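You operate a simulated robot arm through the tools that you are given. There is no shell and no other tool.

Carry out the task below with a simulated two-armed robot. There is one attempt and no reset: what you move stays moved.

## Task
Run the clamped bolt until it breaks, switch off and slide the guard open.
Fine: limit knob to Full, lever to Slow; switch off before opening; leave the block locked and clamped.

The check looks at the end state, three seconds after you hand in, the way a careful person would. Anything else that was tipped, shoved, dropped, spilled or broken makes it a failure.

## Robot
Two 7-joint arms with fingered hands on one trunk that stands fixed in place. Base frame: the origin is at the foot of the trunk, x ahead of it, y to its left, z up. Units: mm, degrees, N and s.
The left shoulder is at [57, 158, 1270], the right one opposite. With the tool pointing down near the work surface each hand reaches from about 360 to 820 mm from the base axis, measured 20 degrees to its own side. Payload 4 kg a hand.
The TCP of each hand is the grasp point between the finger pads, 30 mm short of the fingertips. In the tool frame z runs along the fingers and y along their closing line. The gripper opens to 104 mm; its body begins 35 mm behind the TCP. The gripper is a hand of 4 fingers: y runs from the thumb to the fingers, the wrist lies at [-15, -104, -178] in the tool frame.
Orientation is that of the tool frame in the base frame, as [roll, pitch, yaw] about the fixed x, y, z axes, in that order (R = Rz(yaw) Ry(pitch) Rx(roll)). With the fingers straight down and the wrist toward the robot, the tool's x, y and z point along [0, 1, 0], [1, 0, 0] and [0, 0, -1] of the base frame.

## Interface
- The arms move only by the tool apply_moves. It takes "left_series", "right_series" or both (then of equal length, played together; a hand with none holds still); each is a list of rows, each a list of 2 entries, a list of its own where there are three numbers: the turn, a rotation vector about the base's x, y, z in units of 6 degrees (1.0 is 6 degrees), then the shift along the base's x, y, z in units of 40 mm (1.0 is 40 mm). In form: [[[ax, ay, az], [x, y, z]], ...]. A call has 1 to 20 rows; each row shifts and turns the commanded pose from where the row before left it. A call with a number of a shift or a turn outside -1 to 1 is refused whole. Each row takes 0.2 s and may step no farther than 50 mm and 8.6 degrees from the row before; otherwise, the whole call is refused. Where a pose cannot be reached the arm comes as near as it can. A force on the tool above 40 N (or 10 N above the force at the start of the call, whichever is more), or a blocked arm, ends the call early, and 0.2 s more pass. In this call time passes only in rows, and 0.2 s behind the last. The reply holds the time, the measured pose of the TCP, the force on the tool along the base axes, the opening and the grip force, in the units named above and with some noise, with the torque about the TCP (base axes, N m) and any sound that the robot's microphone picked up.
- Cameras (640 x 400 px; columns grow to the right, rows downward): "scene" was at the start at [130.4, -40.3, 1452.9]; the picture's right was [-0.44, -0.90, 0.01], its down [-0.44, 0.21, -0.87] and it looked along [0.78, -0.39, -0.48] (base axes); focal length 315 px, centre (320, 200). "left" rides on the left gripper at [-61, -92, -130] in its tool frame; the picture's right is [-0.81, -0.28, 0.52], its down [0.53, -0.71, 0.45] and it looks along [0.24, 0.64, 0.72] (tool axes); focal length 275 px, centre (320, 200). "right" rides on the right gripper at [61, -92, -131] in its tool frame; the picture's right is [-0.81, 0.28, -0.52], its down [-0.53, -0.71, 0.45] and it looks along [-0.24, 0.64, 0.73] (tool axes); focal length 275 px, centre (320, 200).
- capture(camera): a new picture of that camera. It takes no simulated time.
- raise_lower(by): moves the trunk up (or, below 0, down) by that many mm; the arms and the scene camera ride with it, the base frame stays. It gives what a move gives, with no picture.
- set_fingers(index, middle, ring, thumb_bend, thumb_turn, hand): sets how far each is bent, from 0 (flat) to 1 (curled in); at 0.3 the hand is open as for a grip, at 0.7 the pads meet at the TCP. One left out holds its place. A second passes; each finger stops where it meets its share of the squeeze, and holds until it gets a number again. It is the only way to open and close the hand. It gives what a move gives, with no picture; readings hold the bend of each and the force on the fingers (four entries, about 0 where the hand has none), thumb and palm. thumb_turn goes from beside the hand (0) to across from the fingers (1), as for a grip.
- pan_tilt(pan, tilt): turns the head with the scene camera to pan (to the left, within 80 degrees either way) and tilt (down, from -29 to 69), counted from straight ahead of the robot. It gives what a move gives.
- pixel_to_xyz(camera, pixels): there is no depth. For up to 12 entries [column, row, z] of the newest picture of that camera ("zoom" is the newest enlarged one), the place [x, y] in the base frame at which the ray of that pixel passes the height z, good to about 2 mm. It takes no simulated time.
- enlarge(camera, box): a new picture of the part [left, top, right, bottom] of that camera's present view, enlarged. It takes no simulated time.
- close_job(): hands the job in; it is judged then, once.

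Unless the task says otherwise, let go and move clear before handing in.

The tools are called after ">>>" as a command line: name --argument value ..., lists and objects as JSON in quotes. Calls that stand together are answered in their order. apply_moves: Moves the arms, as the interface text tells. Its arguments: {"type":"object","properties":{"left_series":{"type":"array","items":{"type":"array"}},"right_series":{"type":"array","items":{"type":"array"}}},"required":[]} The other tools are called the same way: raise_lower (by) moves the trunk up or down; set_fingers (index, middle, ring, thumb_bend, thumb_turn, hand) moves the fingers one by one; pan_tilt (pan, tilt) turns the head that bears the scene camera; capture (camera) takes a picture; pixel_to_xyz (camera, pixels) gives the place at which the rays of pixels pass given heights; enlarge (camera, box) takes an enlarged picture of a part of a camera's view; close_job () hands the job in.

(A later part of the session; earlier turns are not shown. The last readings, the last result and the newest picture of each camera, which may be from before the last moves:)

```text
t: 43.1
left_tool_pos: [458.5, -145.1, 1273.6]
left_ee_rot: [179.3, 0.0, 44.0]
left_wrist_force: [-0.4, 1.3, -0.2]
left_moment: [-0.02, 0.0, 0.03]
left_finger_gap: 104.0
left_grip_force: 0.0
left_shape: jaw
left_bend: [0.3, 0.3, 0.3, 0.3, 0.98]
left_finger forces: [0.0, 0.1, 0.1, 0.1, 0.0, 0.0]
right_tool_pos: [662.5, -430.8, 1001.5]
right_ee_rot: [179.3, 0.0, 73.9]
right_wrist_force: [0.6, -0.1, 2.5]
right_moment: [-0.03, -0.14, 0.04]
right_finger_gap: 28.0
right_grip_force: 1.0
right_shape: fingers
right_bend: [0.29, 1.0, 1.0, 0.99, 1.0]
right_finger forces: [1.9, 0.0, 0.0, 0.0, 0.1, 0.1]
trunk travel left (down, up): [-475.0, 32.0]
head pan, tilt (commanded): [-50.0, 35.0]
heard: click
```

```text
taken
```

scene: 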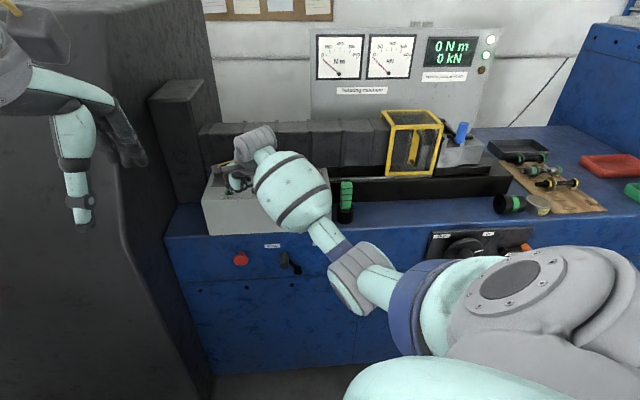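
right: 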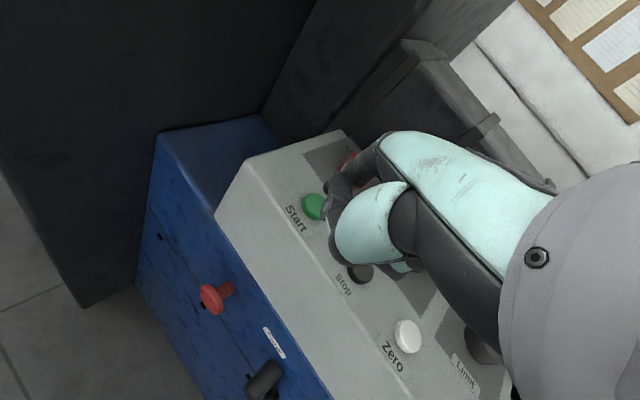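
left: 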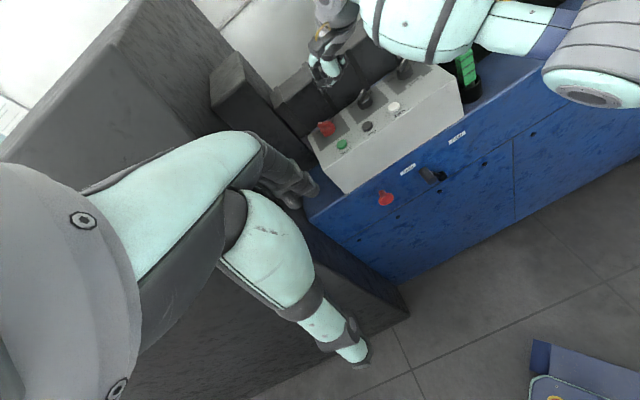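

A click was heard and the green run lamp at (490,55) is lit, so the machine has started. I'll release the button and lift clear, then watch the gauges.

>>> apply_moves --right_series '[[[0, 0, 0], [0, 0, 0.5]], [[0, 0, 0], [0, 0, 0.8]], [[0, 0, 0], [0, 0, 0.8]]]'

>>> enlarge --camera "scene" --box '[300, 20, 510, 185]'

```text
t: 43.9
left_tool_pos: [457.0, -145.5, 1274.3]
left_ee_rot: [179.3, 0.0, 43.9]
left_wrist_force: [-0.8, -0.5, 0.1]
left_moment: [-0.03, 0.02, 0.02]
left_finger_gap: 104.1
left_grip_force: 0.1
left_shape: jaw
left_bend: [0.3, 0.3, 0.3, 0.3, 0.98]
left_finger forces: [0.0, 0.1, 0.1, 0.0, 0.0, 0.0]
right_tool_pos: [662.7, -430.3, 1085.0]
right_ee_rot: [179.4, 0.0, 73.9]
right_wrist_force: [0.7, -0.1, -1.1]
right_moment: [0.01, -0.03, -0.01]
right_finger_gap: 27.8
right_grip_force: 0.0
right_shape: fingers
right_bend: [0.29, 1.0, 1.0, 0.99, 1.0]
right_finger forces: [0.0, 0.1, 0.0, 0.1, 0.0, 0.0]
trunk travel left (down, up): [-475.0, 32.0]
head pan, tilt (commanded): [-50.0, 35.0]
```

```text
2.42 times, centred on (405, 102) of scene
```

zoom: 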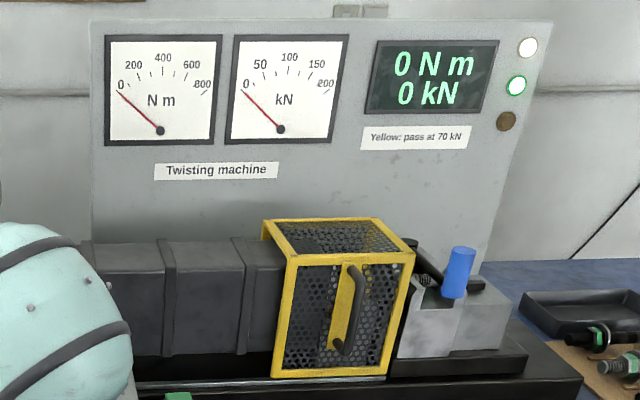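

The gauges still read 0 with both lamps lit. While waiting I'll move the finger to the left side of the power switch, ready to turn it off, and keep watching the panel.

>>> apply_moves --right_series '[[[0, 0, -0.833], [0.59, -0.072, -0.06]], [[0, 0, -0.833], [0.59, -0.072, -0.06]], [[0, 0, -0.833], [0.59, -0.072, -0.06]], [[0, 0, -0.833], [0.59, -0.072, -0.06]]]'

>>> capture --camera "scene"

>>> enlarge --camera "scene" --box '[300, 20, 510, 185]'

>>> enlarge --camera "left" --box '[295, 90, 375, 150]'

```text
t: 44.9
left_tool_pos: [458.8, -144.5, 1274.0]
left_ee_rot: [179.3, 0.0, 44.0]
left_wrist_force: [-0.5, 0.1, 0.3]
left_moment: [-0.02, 0.0, 0.01]
left_finger_gap: 104.1
left_grip_force: 0.0
left_shape: jaw
left_bend: [0.3, 0.3, 0.3, 0.3, 0.98]
left_finger forces: [0.0, 0.0, 0.0, 0.0, 0.1, 0.1]
right_tool_pos: [758.9, -441.9, 1074.4]
right_ee_rot: [179.3, 0.0, 53.9]
right_wrist_force: [-0.2, -0.4, -0.4]
right_moment: [-0.03, 0.0, 0.0]
right_finger_gap: 27.8
right_grip_force: 0.0
right_shape: fingers
right_bend: [0.29, 1.0, 1.0, 0.99, 1.0]
right_finger forces: [0.0, 0.1, 0.0, 0.0, 0.0, 0.0]
trunk travel left (down, up): [-475.0, 32.0]
head pan, tilt (commanded): [-50.0, 35.0]
```

```text
taken
```

scene: 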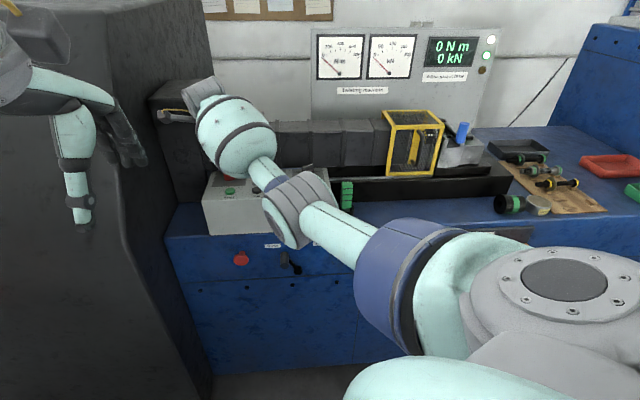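

```text
2.42 times, centred on (405, 102) of scene
```

zoom: 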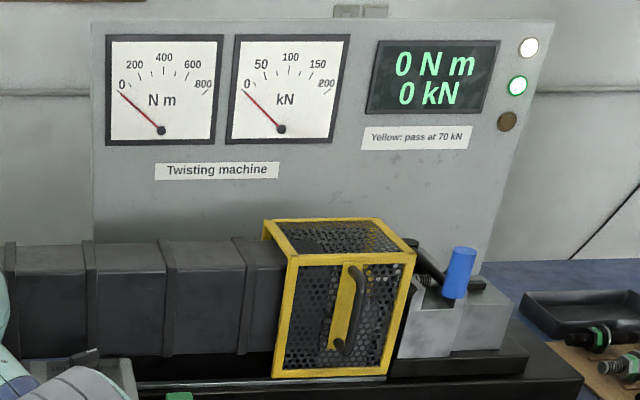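

```text
6.67 times, centred on (335, 120) of left
```

zoom: 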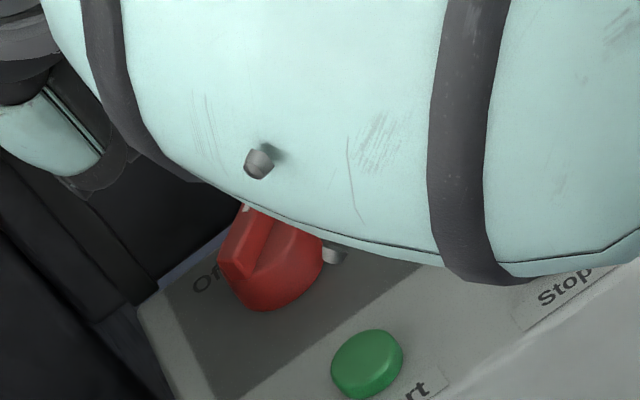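

The gauges are still at 0 about 2 s after Start. I'll hold still for a few seconds and look again.

>>> apply_moves --right_series '[[[0, 0, 0], [0, 0, 0]], [[0, 0, 0], [0, 0, 0]], [[0, 0, 0], [0, 0, 0]], [[0, 0, 0], [0, 0, 0]], [[0, 0, 0], [0, 0, 0]], [[0, 0, 0], [0, 0, 0]], [[0, 0, 0], [0, 0, 0]], [[0, 0, 0], [0, 0, 0]], [[0, 0, 0], [0, 0, 0]], [[0, 0, 0], [0, 0, 0]]]'

>>> enlarge --camera "scene" --box '[300, 20, 510, 185]'

>>> enlarge --camera "scene" --box '[375, 100, 485, 180]'

```text
t: 47.1
left_tool_pos: [458.3, -144.9, 1273.7]
left_ee_rot: [179.4, 0.0, 43.9]
left_wrist_force: [-0.1, 0.6, 0.4]
left_moment: [0.03, 0.03, -0.02]
left_finger_gap: 104.1
left_grip_force: 0.1
left_shape: jaw
left_bend: [0.3, 0.3, 0.3, 0.3, 0.98]
left_finger forces: [0.1, 0.0, 0.1, 0.1, 0.0, 0.0]
right_tool_pos: [757.4, -442.8, 1074.8]
right_ee_rot: [179.3, -0.1, 54.0]
right_wrist_force: [-0.2, 0.1, -0.9]
right_moment: [0.03, 0.0, 0.0]
right_finger_gap: 28.0
right_grip_force: 0.1
right_shape: fingers
right_bend: [0.29, 1.0, 1.0, 0.99, 1.0]
right_finger forces: [0.0, 0.2, 0.0, 0.0, 0.1, 0.0]
trunk travel left (down, up): [-475.0, 32.0]
head pan, tilt (commanded): [-50.0, 35.0]
```

```text
2.42 times, centred on (405, 102) of scene
```

zoom: 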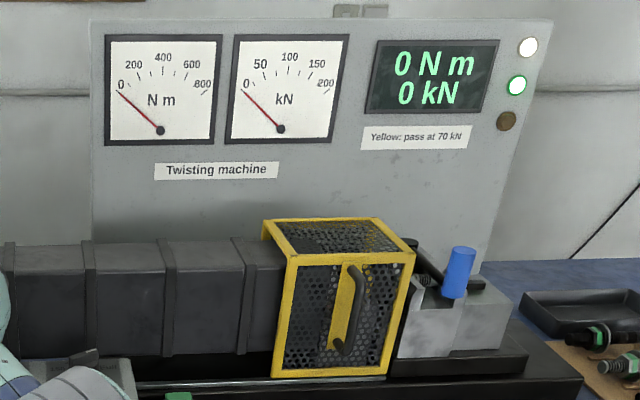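

```text
5.00 times, centred on (430, 140) of scene
```

zoom: 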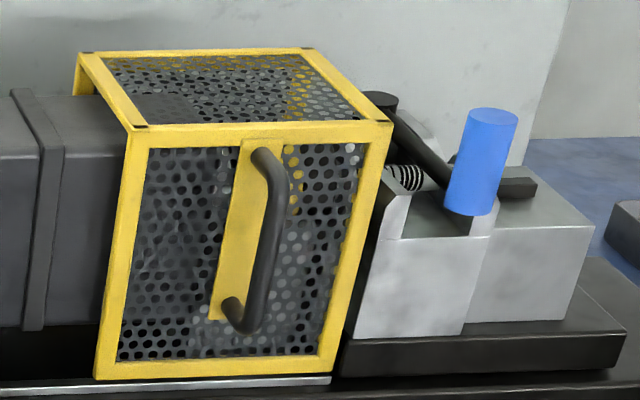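

There's still no torque after about 4 s; at slow speed it may be taking up slack. I'll wait longer and look at the bolt through the guard too.

>>> apply_moves --right_series '[[[0, 0, 0], [0, 0, 0]], [[0, 0, 0], [0, 0, 0]], [[0, 0, 0], [0, 0, 0]], [[0, 0, 0], [0, 0, 0]], [[0, 0, 0], [0, 0, 0]], [[0, 0, 0], [0, 0, 0]], [[0, 0, 0], [0, 0, 0]], [[0, 0, 0], [0, 0, 0]], [[0, 0, 0], [0, 0, 0]], [[0, 0, 0], [0, 0, 0]], [[0, 0, 0], [0, 0, 0]], [[0, 0, 0], [0, 0, 0]], [[0, 0, 0], [0, 0, 0]], [[0, 0, 0], [0, 0, 0]], [[0, 0, 0], [0, 0, 0]], [[0, 0, 0], [0, 0, 0]], [[0, 0, 0], [0, 0, 0]], [[0, 0, 0], [0, 0, 0]], [[0, 0, 0], [0, 0, 0]], [[0, 0, 0], [0, 0, 0]]]'

>>> enlarge --camera "scene" --box '[300, 20, 510, 185]'

>>> enlarge --camera "scene" --box '[375, 100, 485, 180]'

```text
t: 51.3
left_tool_pos: [457.6, -144.8, 1274.6]
left_ee_rot: [179.3, 0.0, 43.9]
left_wrist_force: [0.1, 0.4, 0.7]
left_moment: [0.0, -0.02, 0.02]
left_finger_gap: 104.0
left_grip_force: 0.1
left_shape: jaw
left_bend: [0.3, 0.3, 0.3, 0.3, 0.98]
left_finger forces: [0.0, 0.0, 0.0, 0.1, 0.0, 0.1]
right_tool_pos: [757.5, -443.5, 1074.8]
right_ee_rot: [179.2, 0.1, 54.0]
right_wrist_force: [-1.2, 0.2, -0.1]
right_moment: [0.03, -0.05, 0.01]
right_finger_gap: 27.8
right_grip_force: 0.1
right_shape: fingers
right_bend: [0.29, 1.0, 1.0, 0.99, 1.0]
right_finger forces: [0.1, 0.0, 0.0, 0.0, 0.0, 0.1]
trunk travel left (down, up): [-475.0, 32.0]
head pan, tilt (commanded): [-50.0, 35.0]
```

```text
2.42 times, centred on (405, 102) of scene
```

zoom: 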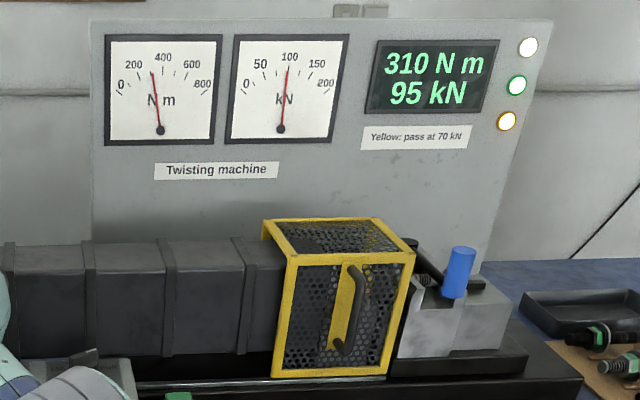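

```text
5.00 times, centred on (430, 140) of scene
```

zoom: 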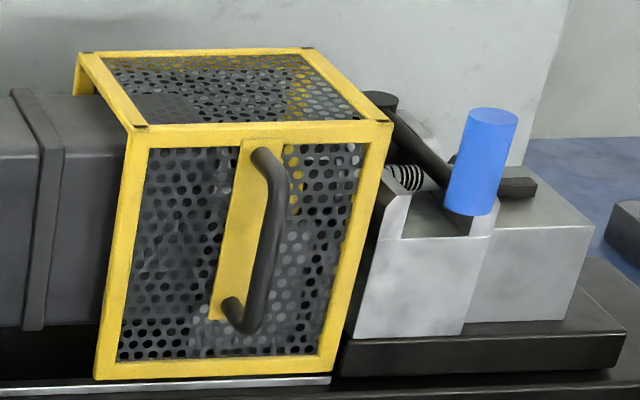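

Torque has climbed to 310 N m and 95 kN, and the third lamp is lit at (507,120). The bolt is loading up, so I'll keep waiting for it to break.

>>> apply_moves --right_series '[[[0, 0, 0], [0, 0, 0]], [[0, 0, 0], [0, 0, 0]], [[0, 0, 0], [0, 0, 0]], [[0, 0, 0], [0, 0, 0]], [[0, 0, 0], [0, 0, 0]], [[0, 0, 0], [0, 0, 0]], [[0, 0, 0], [0, 0, 0]], [[0, 0, 0], [0, 0, 0]], [[0, 0, 0], [0, 0, 0]], [[0, 0, 0], [0, 0, 0]]]'

>>> enlarge --camera "scene" --box '[300, 20, 510, 185]'

```text
t: 53.5
left_tool_pos: [458.5, -144.2, 1274.2]
left_ee_rot: [179.4, 0.0, 43.9]
left_wrist_force: [0.4, 1.0, 0.2]
left_moment: [0.01, -0.01, -0.04]
left_finger_gap: 104.1
left_grip_force: 0.0
left_shape: jaw
left_bend: [0.3, 0.3, 0.3, 0.3, 0.98]
left_finger forces: [0.0, 0.0, 0.1, 0.0, 0.0, 0.1]
right_tool_pos: [757.5, -441.9, 1075.4]
right_ee_rot: [179.2, 0.0, 54.0]
right_wrist_force: [0.0, 0.3, -0.8]
right_moment: [0.02, -0.01, 0.01]
right_finger_gap: 27.7
right_grip_force: 0.1
right_shape: fingers
right_bend: [0.29, 1.0, 1.0, 0.99, 1.0]
right_finger forces: [0.0, 0.0, 0.0, 0.0, 0.0, 0.1]
trunk travel left (down, up): [-475.0, 32.0]
head pan, tilt (commanded): [-50.0, 35.0]
```

```text
2.42 times, centred on (405, 102) of scene
```

zoom: 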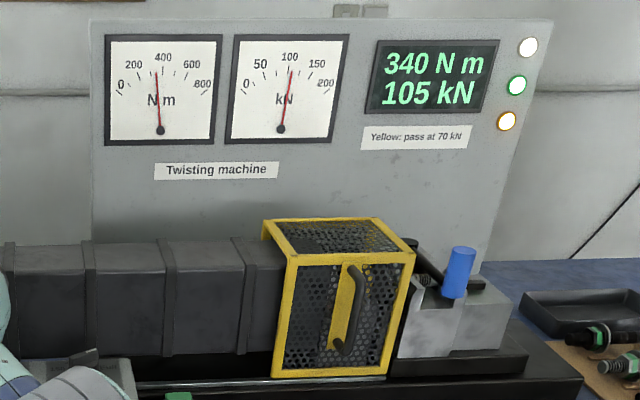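

The readings are 340 N m and 105 kN, still rising slowly as the bolt yields. I'll keep waiting and listening for the break.

>>> apply_moves --right_series '[[[0, 0, 0], [0, 0, 0]], [[0, 0, 0], [0, 0, 0]], [[0, 0, 0], [0, 0, 0]], [[0, 0, 0], [0, 0, 0]], [[0, 0, 0], [0, 0, 0]], [[0, 0, 0], [0, 0, 0]], [[0, 0, 0], [0, 0, 0]], [[0, 0, 0], [0, 0, 0]], [[0, 0, 0], [0, 0, 0]], [[0, 0, 0], [0, 0, 0]], [[0, 0, 0], [0, 0, 0]], [[0, 0, 0], [0, 0, 0]], [[0, 0, 0], [0, 0, 0]], [[0, 0, 0], [0, 0, 0]], [[0, 0, 0], [0, 0, 0]], [[0, 0, 0], [0, 0, 0]], [[0, 0, 0], [0, 0, 0]], [[0, 0, 0], [0, 0, 0]], [[0, 0, 0], [0, 0, 0]], [[0, 0, 0], [0, 0, 0]]]'

>>> enlarge --camera "scene" --box '[300, 20, 510, 185]'

```text
t: 57.7
left_tool_pos: [458.3, -144.6, 1275.1]
left_ee_rot: [179.4, 0.0, 43.9]
left_wrist_force: [-0.6, -0.4, -0.6]
left_moment: [0.0, 0.01, 0.04]
left_finger_gap: 103.8
left_grip_force: 0.1
left_shape: jaw
left_bend: [0.3, 0.3, 0.3, 0.3, 0.98]
left_finger forces: [0.1, 0.1, 0.0, 0.0, 0.0, 0.0]
right_tool_pos: [757.9, -442.6, 1075.5]
right_ee_rot: [179.3, 0.1, 54.1]
right_wrist_force: [0.3, -0.9, 0.0]
right_moment: [-0.03, -0.04, 0.04]
right_finger_gap: 27.9
right_grip_force: 0.1
right_shape: fingers
right_bend: [0.29, 1.0, 1.0, 0.99, 1.0]
right_finger forces: [0.0, 0.1, 0.0, 0.1, 0.1, 0.1]
trunk travel left (down, up): [-475.0, 32.0]
head pan, tilt (commanded): [-50.0, 35.0]
```

```text
2.42 times, centred on (405, 102) of scene
```

zoom: 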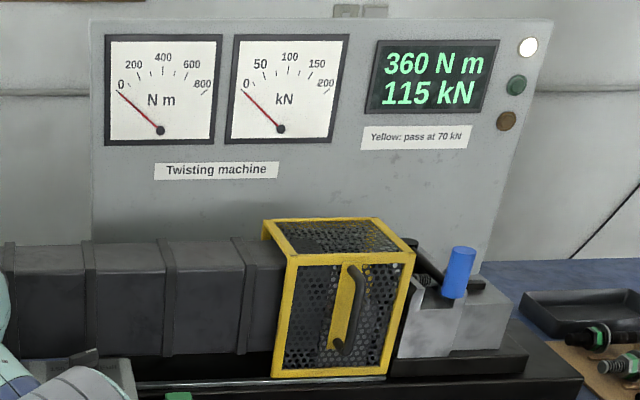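

The needles have dropped to 0, the run lamp has gone off, and the display holds peaks of 360 N m and 115 kN. That's above the 350 limit, so the bolt should have broken. I'll look through the guard to confirm.

>>> enlarge --camera "scene" --box '[385, 110, 445, 150]'

>>> enlarge --camera "scene" --box '[395, 130, 455, 180]'

>>> enlarge --camera "left" --box '[295, 90, 375, 150]'

>>> enlarge --camera "scene" --box '[200, 120, 340, 220]'

```text
10.00 times, centred on (415, 130) of scene
```

zoom: 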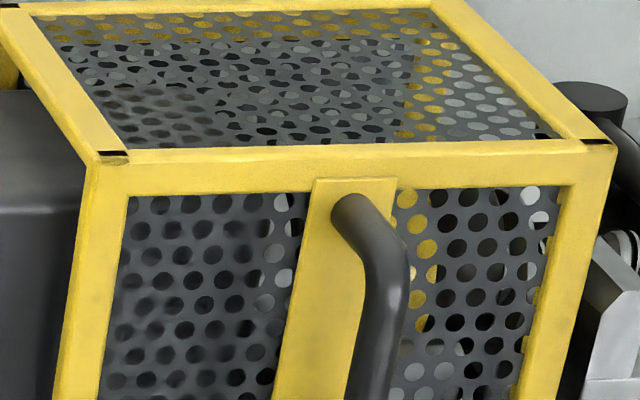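

```text
8.00 times, centred on (425, 155) of scene
```

zoom: 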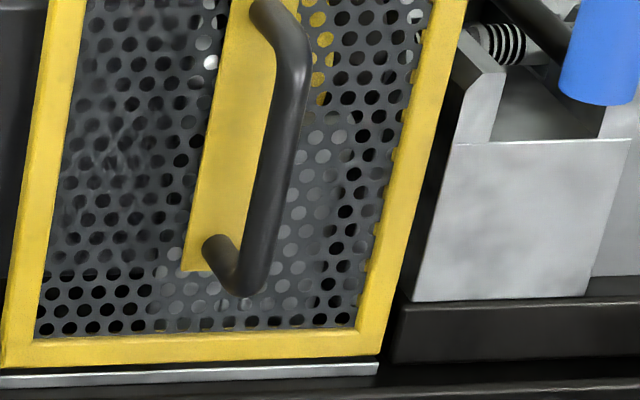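

```text
6.67 times, centred on (335, 120) of left
```

zoom: 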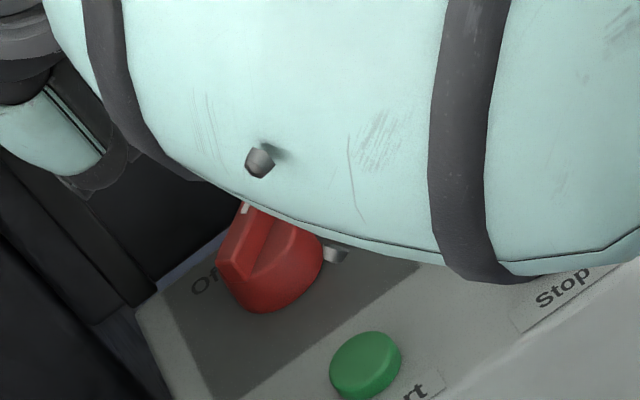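

```text
4.00 times, centred on (270, 170) of scene
```

zoom: 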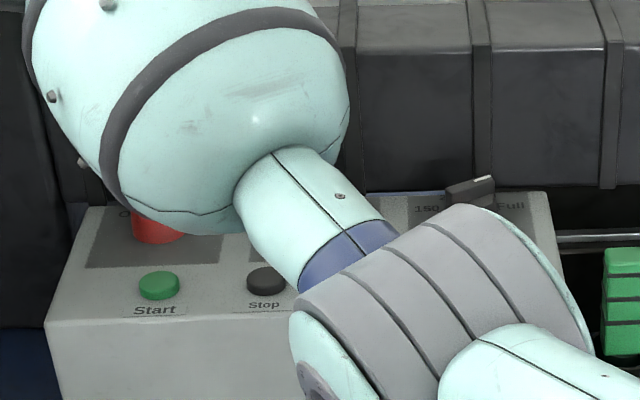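

The peak was 360 N m and then everything dropped to zero, so the bolt has broken. Now I'll switch off. The forearm hides the red knob from the scene and left cameras, so I'll check the right camera.

>>> capture --camera "right"

>>> enlarge --camera "right" --box '[240, 130, 380, 250]'

```text
taken
```

right: 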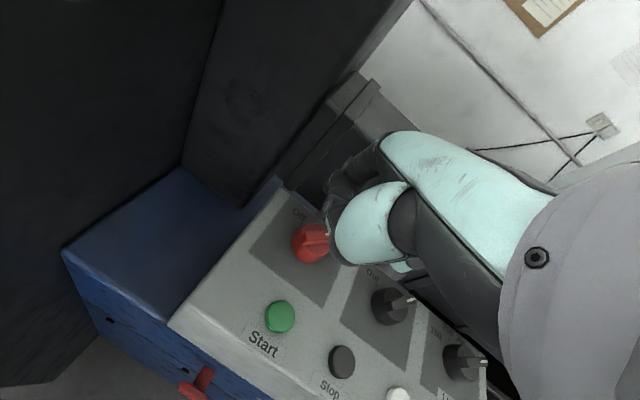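

```text
3.33 times, centred on (310, 190) of right
```

zoom: 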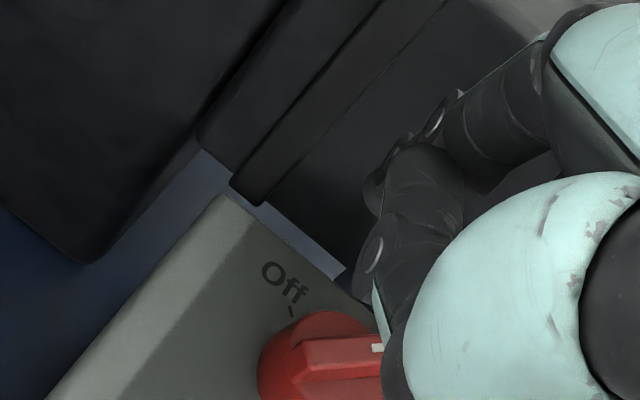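

The right camera shows the knob at (310,240) with the finger behind and to its left at a greater height. I'll lower the left hand 160 mm so its camera can see under the right forearm.

>>> apply_moves --left_series '[[[0, 0, 0], [0, 0, -1]], [[0, 0, 0], [0, 0, -1]], [[0, 0, 0], [0, 0, -1]], [[0, 0, 0], [0, 0, -1]]]'

>>> capture --camera "left"

>>> enlarge --camera "left" --box '[240, 20, 360, 110]'

```text
t: 58.7
left_tool_pos: [443.6, -144.7, 1129.6]
left_ee_rot: [178.6, -0.6, 43.8]
left_wrist_force: [-1.1, 0.3, 0.4]
left_moment: [-0.04, 0.01, 0.01]
left_finger_gap: 103.8
left_grip_force: 0.1
left_shape: jaw
left_bend: [0.3, 0.3, 0.3, 0.3, 0.98]
left_finger forces: [0.0, 0.0, 0.0, 0.0, 0.1, 0.0]
right_tool_pos: [745.6, -443.6, 1085.9]
right_ee_rot: [178.8, -0.4, 54.2]
right_wrist_force: [-0.7, 0.0, -0.5]
right_moment: [0.01, -0.01, 0.01]
right_finger_gap: 27.9
right_grip_force: 0.2
right_shape: fingers
right_bend: [0.29, 1.0, 1.0, 0.99, 1.0]
right_finger forces: [0.1, 0.1, 0.0, 0.1, 0.0, 0.0]
trunk travel left (down, up): [-475.0, 32.0]
head pan, tilt (commanded): [-50.0, 35.0]
stopped in row 4 (right hand): the arm was blocked; the commanded pose is now the measured one
```

```text
taken
```

left: 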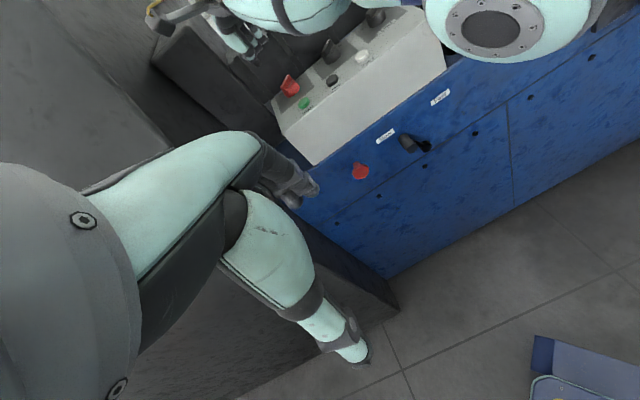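

```text
4.44 times, centred on (300, 65) of left
```

zoom: 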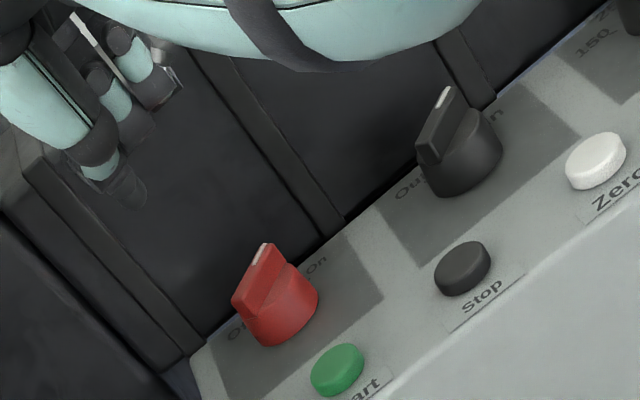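

The call stopped because the right arm was reported blocked, and both hands shifted about 12 mm. Something may be in contact, so I'll look around before doing anything else.

>>> capture --camera "scene"

>>> apply_moves --right_series '[[[0, 0, 0], [0, 0, 0]]]'

```text
taken
```

scene: 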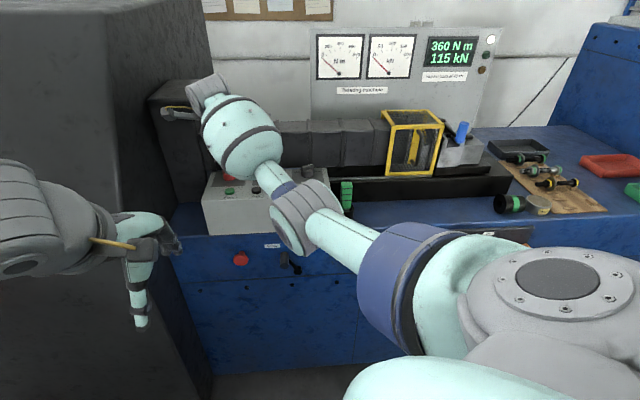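

```text
t: 59.1
left_tool_pos: [444.5, -143.1, 1128.3]
left_ee_rot: [178.7, -0.4, 43.9]
left_wrist_force: [-0.2, -0.8, 0.0]
left_moment: [-0.02, 0.03, 0.04]
left_finger_gap: 104.4
left_grip_force: 0.0
left_shape: jaw
left_bend: [0.3, 0.3, 0.3, 0.3, 0.98]
left_finger forces: [0.0, 0.0, 0.0, 0.0, 0.1, 0.0]
right_tool_pos: [747.8, -442.1, 1084.9]
right_ee_rot: [178.8, -0.3, 54.0]
right_wrist_force: [0.6, -0.6, 0.2]
right_moment: [0.0, -0.02, 0.03]
right_finger_gap: 27.7
right_grip_force: 0.0
right_shape: fingers
right_bend: [0.29, 1.0, 1.0, 0.99, 1.0]
right_finger forces: [0.0, 0.0, 0.0, 0.1, 0.0, 0.0]
trunk travel left (down, up): [-475.0, 32.0]
head pan, tilt (commanded): [-50.0, 35.0]
```

No wrist force, and nothing seems to be touching. The right arm is simply close to full stretch, so the "blocked" report looks like tracking error. I'll re-aim the tip left of the knob using the measured pose, then descend partway and check with the left camera.

>>> apply_moves --right_series '[[[0, 0, 0], [0.3, 0.02, 0]], [[0, 0, 0], [0, 0, -0.6]], [[0, 0, 0], [0, 0, -0.6]]]'

>>> capture --camera "left"

>>> enlarge --camera "left" --box '[250, 40, 330, 100]'

>>> enlarge --camera "right" --box '[240, 150, 380, 260]'

```text
t: 59.9
left_tool_pos: [444.2, -144.6, 1128.5]
left_ee_rot: [178.7, -0.4, 43.8]
left_wrist_force: [0.4, -0.1, 0.0]
left_moment: [0.0, 0.0, -0.04]
left_finger_gap: 103.9
left_grip_force: 0.0
left_shape: jaw
left_bend: [0.3, 0.3, 0.3, 0.3, 0.98]
left_finger forces: [0.0, 0.1, 0.0, 0.0, 0.0, 0.0]
right_tool_pos: [761.0, -442.4, 1035.1]
right_ee_rot: [178.9, -0.3, 54.0]
right_wrist_force: [0.1, 0.0, 0.5]
right_moment: [-0.02, 0.02, 0.01]
right_finger_gap: 27.7
right_grip_force: 0.0
right_shape: fingers
right_bend: [0.29, 1.0, 1.0, 0.99, 1.0]
right_finger forces: [0.1, 0.1, 0.1, 0.1, 0.1, 0.0]
trunk travel left (down, up): [-475.0, 32.0]
head pan, tilt (commanded): [-50.0, 35.0]
```

```text
taken
```

left: 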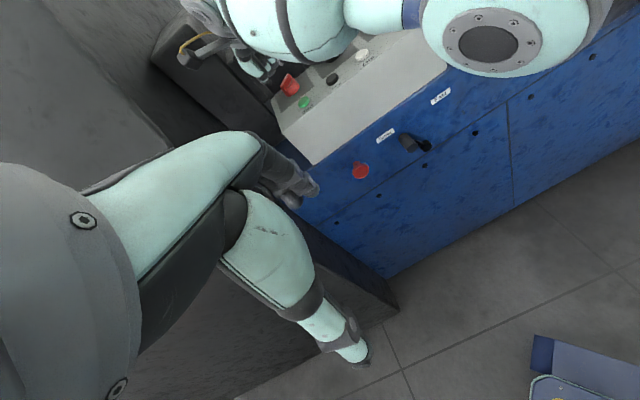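

```text
6.67 times, centred on (290, 70) of left
```

zoom: 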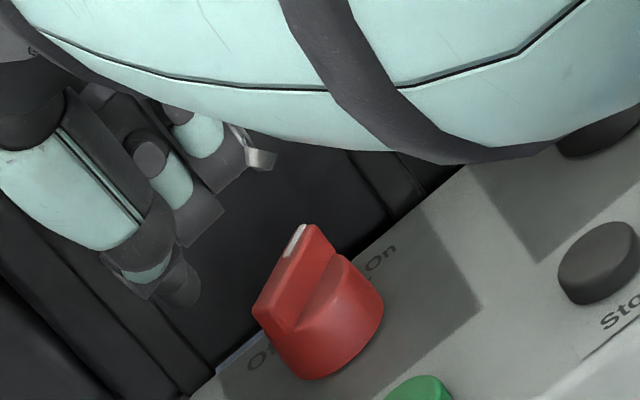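

```text
3.64 times, centred on (310, 205) of right
```

zoom: 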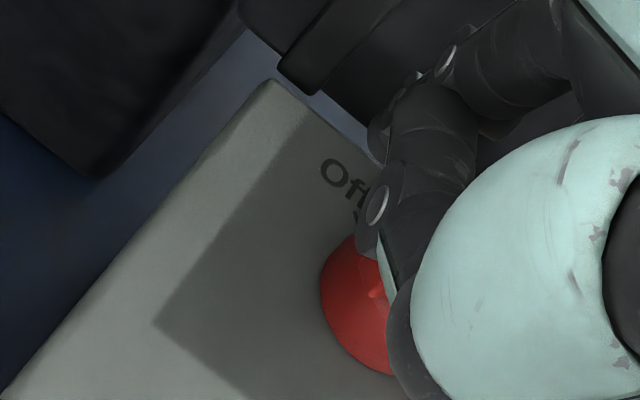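

The tip is left of and behind the knob, as intended, about 13 mm above its top. I'll lower to bar height and sweep the tail from the left round the front, counter-clockwise, towards Off.

>>> apply_moves --right_series '[[[0, 0, 0], [-0.014, -0.127, 0]], [[0, 0, 0], [0, 0, -0.4]], [[0, 0, 0], [-0.121, 0.018, 0]], [[0, 0, 0], [-0.121, 0.018, 0]]]'

>>> enlarge --camera "left" --box '[250, 40, 330, 100]'

>>> enlarge --camera "right" --box '[280, 150, 400, 250]'

```text
t: 60.2
left_tool_pos: [428.3, -145.3, 1133.6]
left_ee_rot: [178.0, -1.1, 43.9]
left_wrist_force: [0.3, 0.3, -0.9]
left_moment: [0.01, 0.0, 0.03]
left_finger_gap: 103.9
left_grip_force: 0.1
left_shape: jaw
left_bend: [0.3, 0.3, 0.3, 0.3, 0.98]
left_finger forces: [0.0, 0.0, 0.0, 0.0, 0.0, 0.1]
right_tool_pos: [747.2, -444.4, 1045.6]
right_ee_rot: [178.1, -0.8, 53.9]
right_wrist_force: [-0.4, -0.4, -0.7]
right_moment: [-0.01, -0.01, -0.05]
right_finger_gap: 27.6
right_grip_force: 0.1
right_shape: fingers
right_bend: [0.29, 1.0, 1.0, 0.99, 1.0]
right_finger forces: [0.0, 0.0, 0.0, 0.0, 0.1, 0.0]
trunk travel left (down, up): [-475.0, 32.0]
head pan, tilt (commanded): [-50.0, 35.0]
stopped in row 1 (right hand): the arm was blocked; the commanded pose is now the measured one
```

```text
6.67 times, centred on (290, 70) of left
```

zoom: 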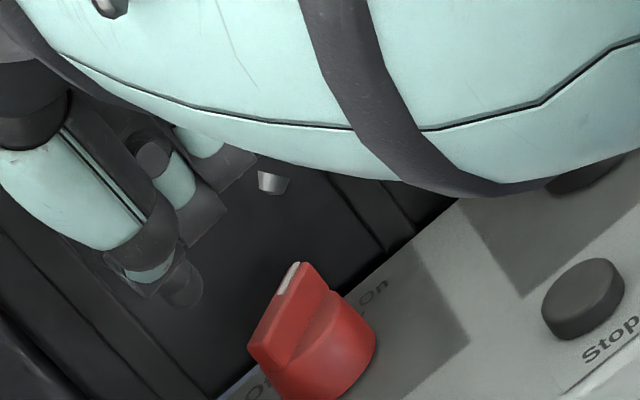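

```text
4.00 times, centred on (340, 200) of right
```

zoom: 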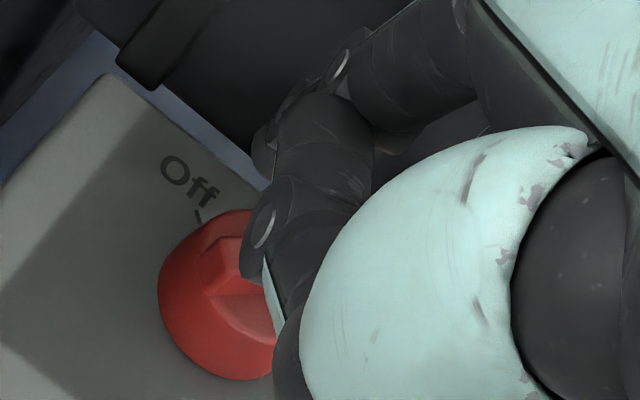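

It was reported blocked again. The arm is at the edge of its reach in this pose, and each stop shifts it a little. I'll tilt the hand forward about 15°, which brings the wrist closer to the body, and then check the pose.

>>> apply_moves --right_series '[[[-0.3675, -0.506, 0], [0.03, 0, 0]], [[-0.3675, -0.506, 0], [0.03, 0, 0]], [[-0.3675, -0.506, 0], [0.03, 0, 0]], [[-0.3675, -0.506, 0], [0.03, 0, 0]]]'

>>> capture --camera "left"

>>> capture --camera "scene"

```text
t: 61.2
left_tool_pos: [429.7, -144.7, 1134.0]
left_ee_rot: [178.2, -0.9, 43.9]
left_wrist_force: [0.3, -0.8, 0.4]
left_moment: [0.0, -0.01, 0.0]
left_finger_gap: 104.1
left_grip_force: 0.1
left_shape: jaw
left_bend: [0.3, 0.3, 0.3, 0.3, 0.98]
left_finger forces: [0.1, 0.0, 0.0, 0.1, 0.0, 0.0]
right_tool_pos: [752.8, -444.4, 1045.9]
right_ee_rot: [163.0, -0.8, 54.3]
right_wrist_force: [-0.4, -0.8, -0.3]
right_moment: [0.03, -0.02, 0.02]
right_finger_gap: 27.7
right_grip_force: 0.1
right_shape: fingers
right_bend: [0.29, 1.0, 1.0, 0.99, 1.0]
right_finger forces: [0.0, 0.0, 0.0, 0.1, 0.0, 0.0]
trunk travel left (down, up): [-475.0, 32.0]
head pan, tilt (commanded): [-50.0, 35.0]
```

```text
taken
```

left: 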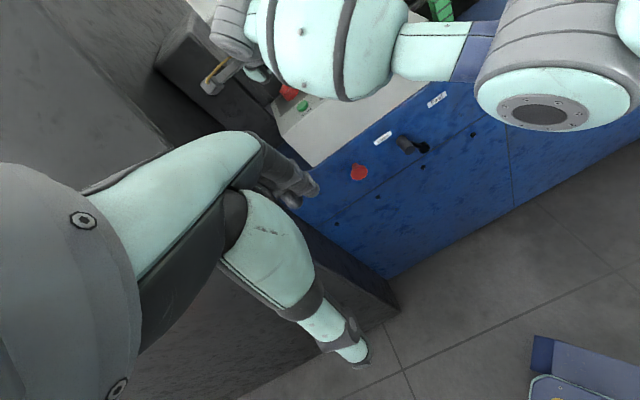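

```text
taken
```

scene: 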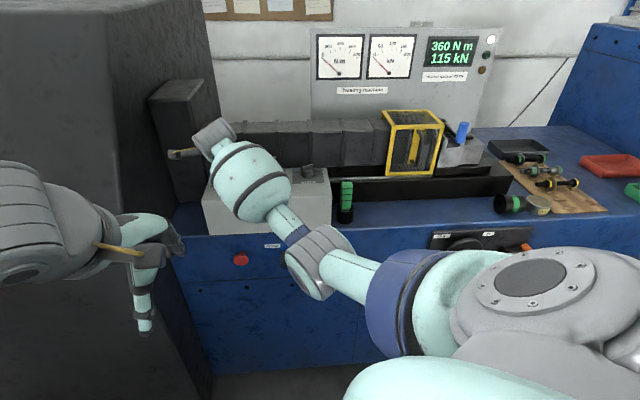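

The hand is tilted now and the arm is less stretched. The forearm hides the knob from the other cameras, so I'll use the right camera to check the tip against the knob.

>>> capture --camera "right"

>>> enlarge --camera "right" --box '[280, 140, 400, 240]'

>>> enlarge --camera "left" --box '[230, 60, 330, 130]'

```text
taken
```

right: 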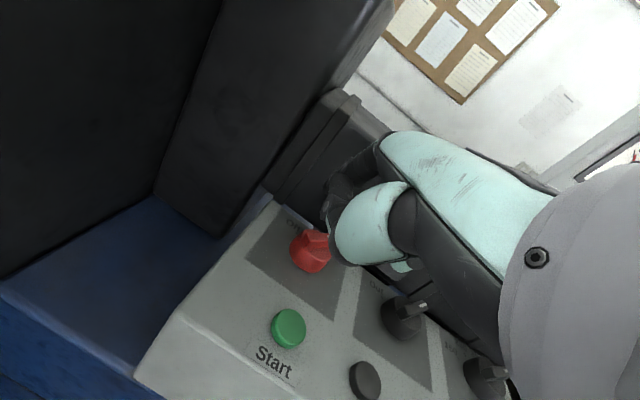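

```text
4.00 times, centred on (340, 190) of right
```

zoom: 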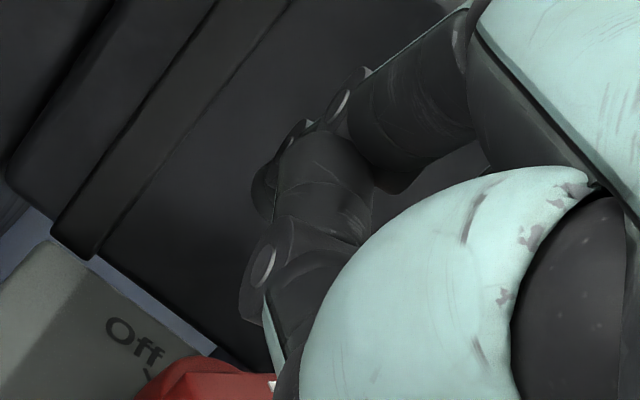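

```text
5.71 times, centred on (280, 95) of left
```

zoom: 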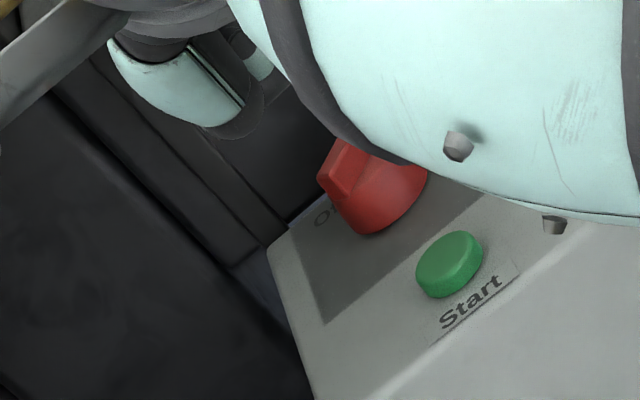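

The left zoom shows the knob's tail at front left (330,180), with free space to its left for the fingertip. I'll adjust slightly and descend to bar height.

>>> apply_moves --right_series '[[[0, 0, 0], [0.113, -0.028, 0]], [[0, 0, 0], [0, 0, -0.4]], [[0, 0, 0], [0, 0, -0.4]], [[0, 0, 0], [0, 0, -0.2]]]'

>>> capture --camera "left"

>>> enlarge --camera "left" --box '[230, 60, 330, 130]'

>>> enlarge --camera "right" --box '[280, 150, 400, 250]'

```text
t: 62.2
left_tool_pos: [430.8, -145.2, 1133.8]
left_ee_rot: [178.2, -0.9, 43.9]
left_wrist_force: [1.1, 0.4, 0.5]
left_moment: [0.0, -0.02, -0.01]
left_finger_gap: 104.0
left_grip_force: 0.0
left_shape: jaw
left_bend: [0.3, 0.3, 0.3, 0.3, 0.98]
left_finger forces: [0.1, 0.0, 0.0, 0.1, 0.0, 0.1]
right_tool_pos: [756.9, -444.5, 1006.0]
right_ee_rot: [163.1, -0.6, 54.3]
right_wrist_force: [0.1, 0.5, 0.1]
right_moment: [0.0, -0.03, -0.01]
right_finger_gap: 27.7
right_grip_force: 0.1
right_shape: fingers
right_bend: [0.29, 1.0, 1.0, 0.99, 1.0]
right_finger forces: [0.0, 0.1, 0.0, 0.1, 0.0, 0.0]
trunk travel left (down, up): [-475.0, 32.0]
head pan, tilt (commanded): [-50.0, 35.0]
```

```text
taken
```

left: 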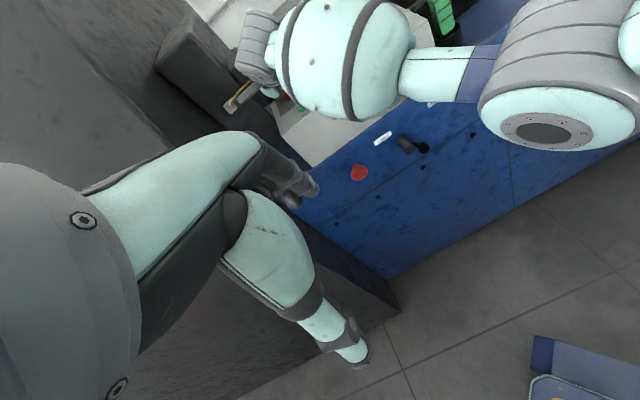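

```text
5.71 times, centred on (280, 95) of left
```

zoom: 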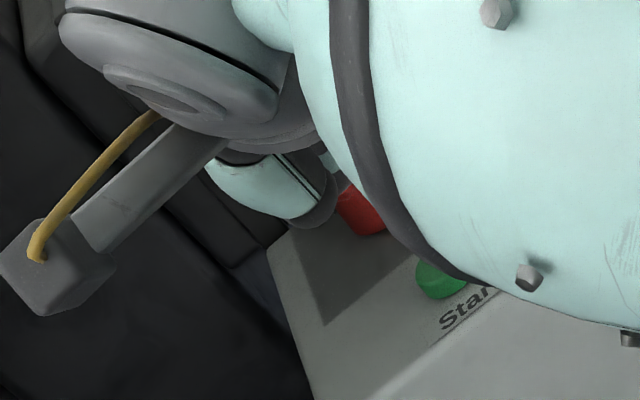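

```text
4.00 times, centred on (340, 200) of right
```

zoom: 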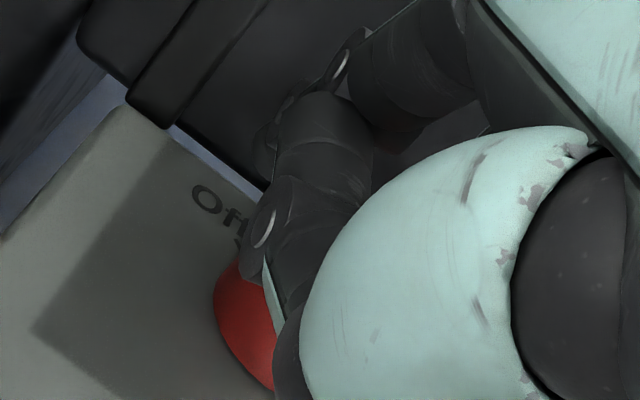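

No contact yet at z 1006. I'll lower 3 mm more and push across the bar towards the front right in small steps, watching the index force.

>>> apply_moves --right_series '[[[0, 0, 0], [0, 0, -0.08]], [[0, 0, 0], [-0.1, 0.009, 0]], [[0, 0, 0], [-0.1, 0.009, 0]], [[0, 0, 0], [-0.1, 0.009, 0]]]'

>>> enlarge --camera "left" --box '[260, 70, 330, 120]'

>>> enlarge --camera "right" --box '[280, 150, 400, 250]'

```text
t: 63.2
left_tool_pos: [430.8, -144.1, 1134.2]
left_ee_rot: [178.2, -0.9, 43.9]
left_wrist_force: [0.6, 0.4, -0.4]
left_moment: [0.01, -0.03, 0.02]
left_finger_gap: 103.8
left_grip_force: 0.1
left_shape: jaw
left_bend: [0.3, 0.3, 0.3, 0.3, 0.98]
left_finger forces: [0.0, 0.0, 0.0, 0.1, 0.0, 0.0]
right_tool_pos: [745.3, -443.5, 1002.3]
right_ee_rot: [163.1, -0.7, 54.2]
right_wrist_force: [1.0, -0.2, -0.4]
right_moment: [-0.03, -0.02, 0.03]
right_finger_gap: 28.1
right_grip_force: 0.6
right_shape: fingers
right_bend: [0.29, 1.0, 1.0, 0.99, 1.0]
right_finger forces: [1.2, 0.0, 0.1, 0.0, 0.0, 0.0]
trunk travel left (down, up): [-475.0, 32.0]
head pan, tilt (commanded): [-50.0, 35.0]
```

```text
8.00 times, centred on (295, 95) of left
```

zoom: 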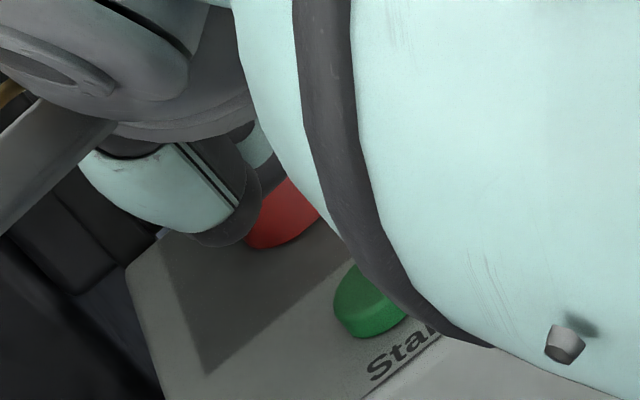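

```text
4.00 times, centred on (340, 200) of right
```

zoom: 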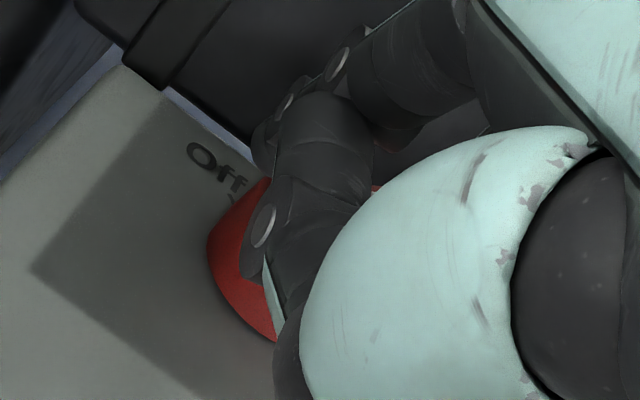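

Contact has begun (1.2 N on the index). I'll continue the arc round the front of the knob, pushing the tail towards the right.

>>> apply_moves --right_series '[[[0, 0, 0], [-0.092, 0.078, 0]], [[0, 0, 0], [-0.124, 0.053, 0]], [[0, 0, 0], [-0.141, 0, 0]], [[0, 0, 0], [-0.133, -0.044, 0]]]'

>>> enlarge --camera "left" --box '[260, 70, 330, 120]'

>>> enlarge --camera "right" --box '[280, 130, 400, 230]'

>>> enlarge --camera "scene" --box '[400, 20, 510, 100]'

```text
t: 64.2
left_tool_pos: [429.8, -145.3, 1134.0]
left_ee_rot: [178.2, -1.0, 43.9]
left_wrist_force: [-0.2, 0.2, 0.0]
left_moment: [0.01, -0.03, 0.01]
left_finger_gap: 103.7
left_grip_force: 0.1
left_shape: jaw
left_bend: [0.3, 0.3, 0.3, 0.3, 0.98]
left_finger forces: [0.2, 0.0, 0.0, 0.0, 0.0, 0.0]
right_tool_pos: [726.0, -441.0, 1002.8]
right_ee_rot: [163.1, -0.8, 54.3]
right_wrist_force: [1.7, 0.0, -0.5]
right_moment: [0.01, 0.03, 0.08]
right_finger_gap: 28.1
right_grip_force: 0.4
right_shape: fingers
right_bend: [0.28, 1.0, 1.0, 0.99, 1.0]
right_finger forces: [1.1, 0.0, 0.0, 0.0, 0.0, 0.1]
trunk travel left (down, up): [-475.0, 32.0]
head pan, tilt (commanded): [-50.0, 35.0]
```

```text
8.00 times, centred on (295, 95) of left
```

zoom: 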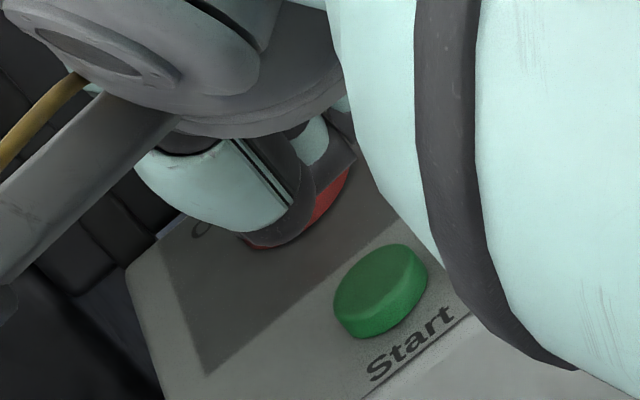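

```text
4.00 times, centred on (340, 180) of right
```

zoom: 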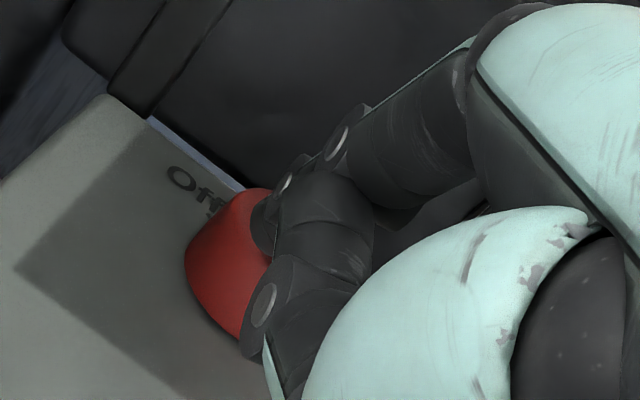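

```text
5.00 times, centred on (455, 60) of scene
```

zoom: 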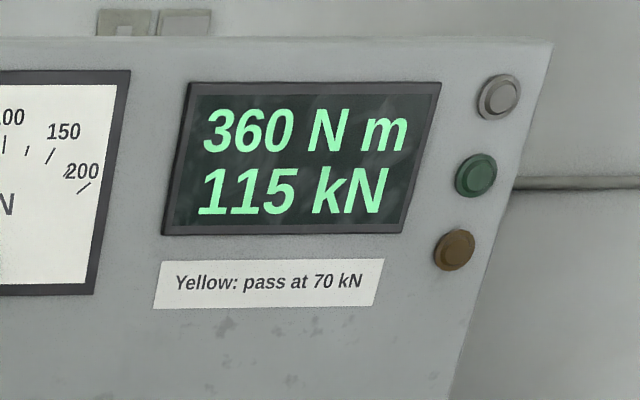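

The white power lamp has gone out, so the switch is past the Off point. I'll push the last few mm to seat it at Off.

>>> apply_moves --right_series '[[[0, 0, 0], [-0.113, -0.064, 0]], [[0, 0, 0], [-0.062, -0.08, 0]], [[0, 0, 0], [-0.009, -0.062, 0]]]'

>>> enlarge --camera "right" --box '[280, 130, 400, 230]'

```text
t: 65.0
left_tool_pos: [429.8, -144.9, 1134.3]
left_ee_rot: [178.2, -0.9, 43.9]
left_wrist_force: [0.0, -0.2, 0.7]
left_moment: [0.01, 0.0, 0.02]
left_finger_gap: 103.8
left_grip_force: 0.1
left_shape: jaw
left_bend: [0.3, 0.3, 0.3, 0.3, 0.98]
left_finger forces: [0.1, 0.0, 0.0, 0.1, 0.0, 0.0]
right_tool_pos: [717.1, -449.1, 1003.3]
right_ee_rot: [163.1, -0.8, 54.4]
right_wrist_force: [-0.1, 2.5, 0.0]
right_moment: [-0.01, -0.01, 0.16]
right_finger_gap: 27.7
right_grip_force: 1.4
right_shape: fingers
right_bend: [0.29, 1.0, 1.0, 0.99, 1.0]
right_finger forces: [2.4, 0.0, 0.0, 0.1, 0.0, 0.0]
trunk travel left (down, up): [-475.0, 32.0]
head pan, tilt (commanded): [-50.0, 35.0]
```

```text
4.00 times, centred on (340, 180) of right
```

zoom: 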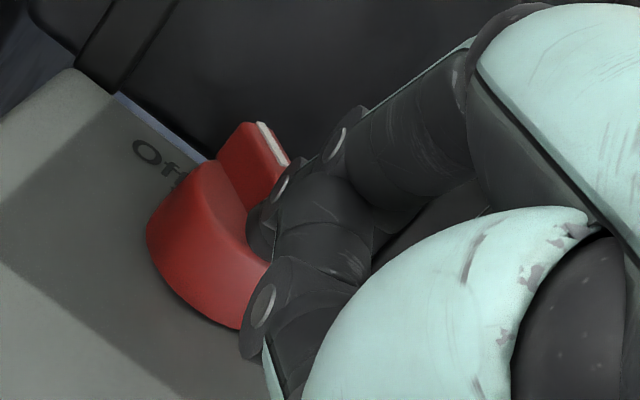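

The bar is nearly there, with index force only 2.4 N. I'll push a little further until the force rises at the stop.

>>> apply_moves --right_series '[[[0, 0, 0], [0.004, -0.074, 0]], [[0, 0, 0], [0.01, -0.071, 0]]]'

>>> enlarge --camera "right" --box '[280, 130, 400, 230]'

```text
t: 65.6
left_tool_pos: [429.7, -142.7, 1134.5]
left_ee_rot: [178.2, -1.0, 44.0]
left_wrist_force: [0.8, 0.5, 1.1]
left_moment: [0.01, -0.01, 0.0]
left_finger_gap: 104.4
left_grip_force: 0.1
left_shape: jaw
left_bend: [0.3, 0.3, 0.3, 0.3, 0.98]
left_finger forces: [0.0, 0.0, 0.0, 0.0, 0.0, 0.1]
right_tool_pos: [717.6, -453.1, 1003.3]
right_ee_rot: [163.1, -0.9, 54.5]
right_wrist_force: [-1.0, 9.2, 1.4]
right_moment: [-0.03, -0.09, 0.45]
right_finger_gap: 26.4
right_grip_force: 5.0
right_shape: fingers
right_bend: [0.3, 1.0, 1.0, 0.99, 1.0]
right_finger forces: [8.7, 0.1, 0.0, 0.0, 0.1, 0.0]
trunk travel left (down, up): [-475.0, 32.0]
head pan, tilt (commanded): [-50.0, 35.0]
```

```text
4.00 times, centred on (340, 180) of right
```

zoom: 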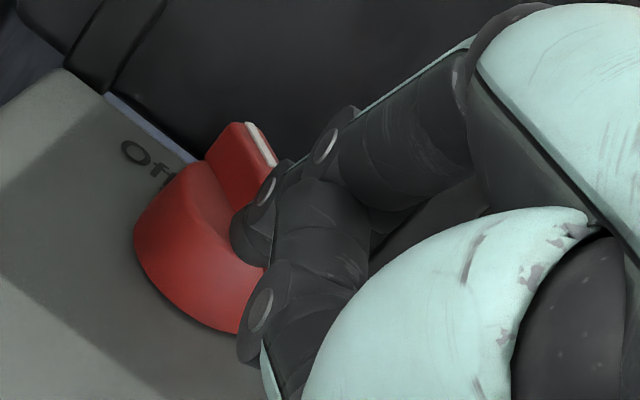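

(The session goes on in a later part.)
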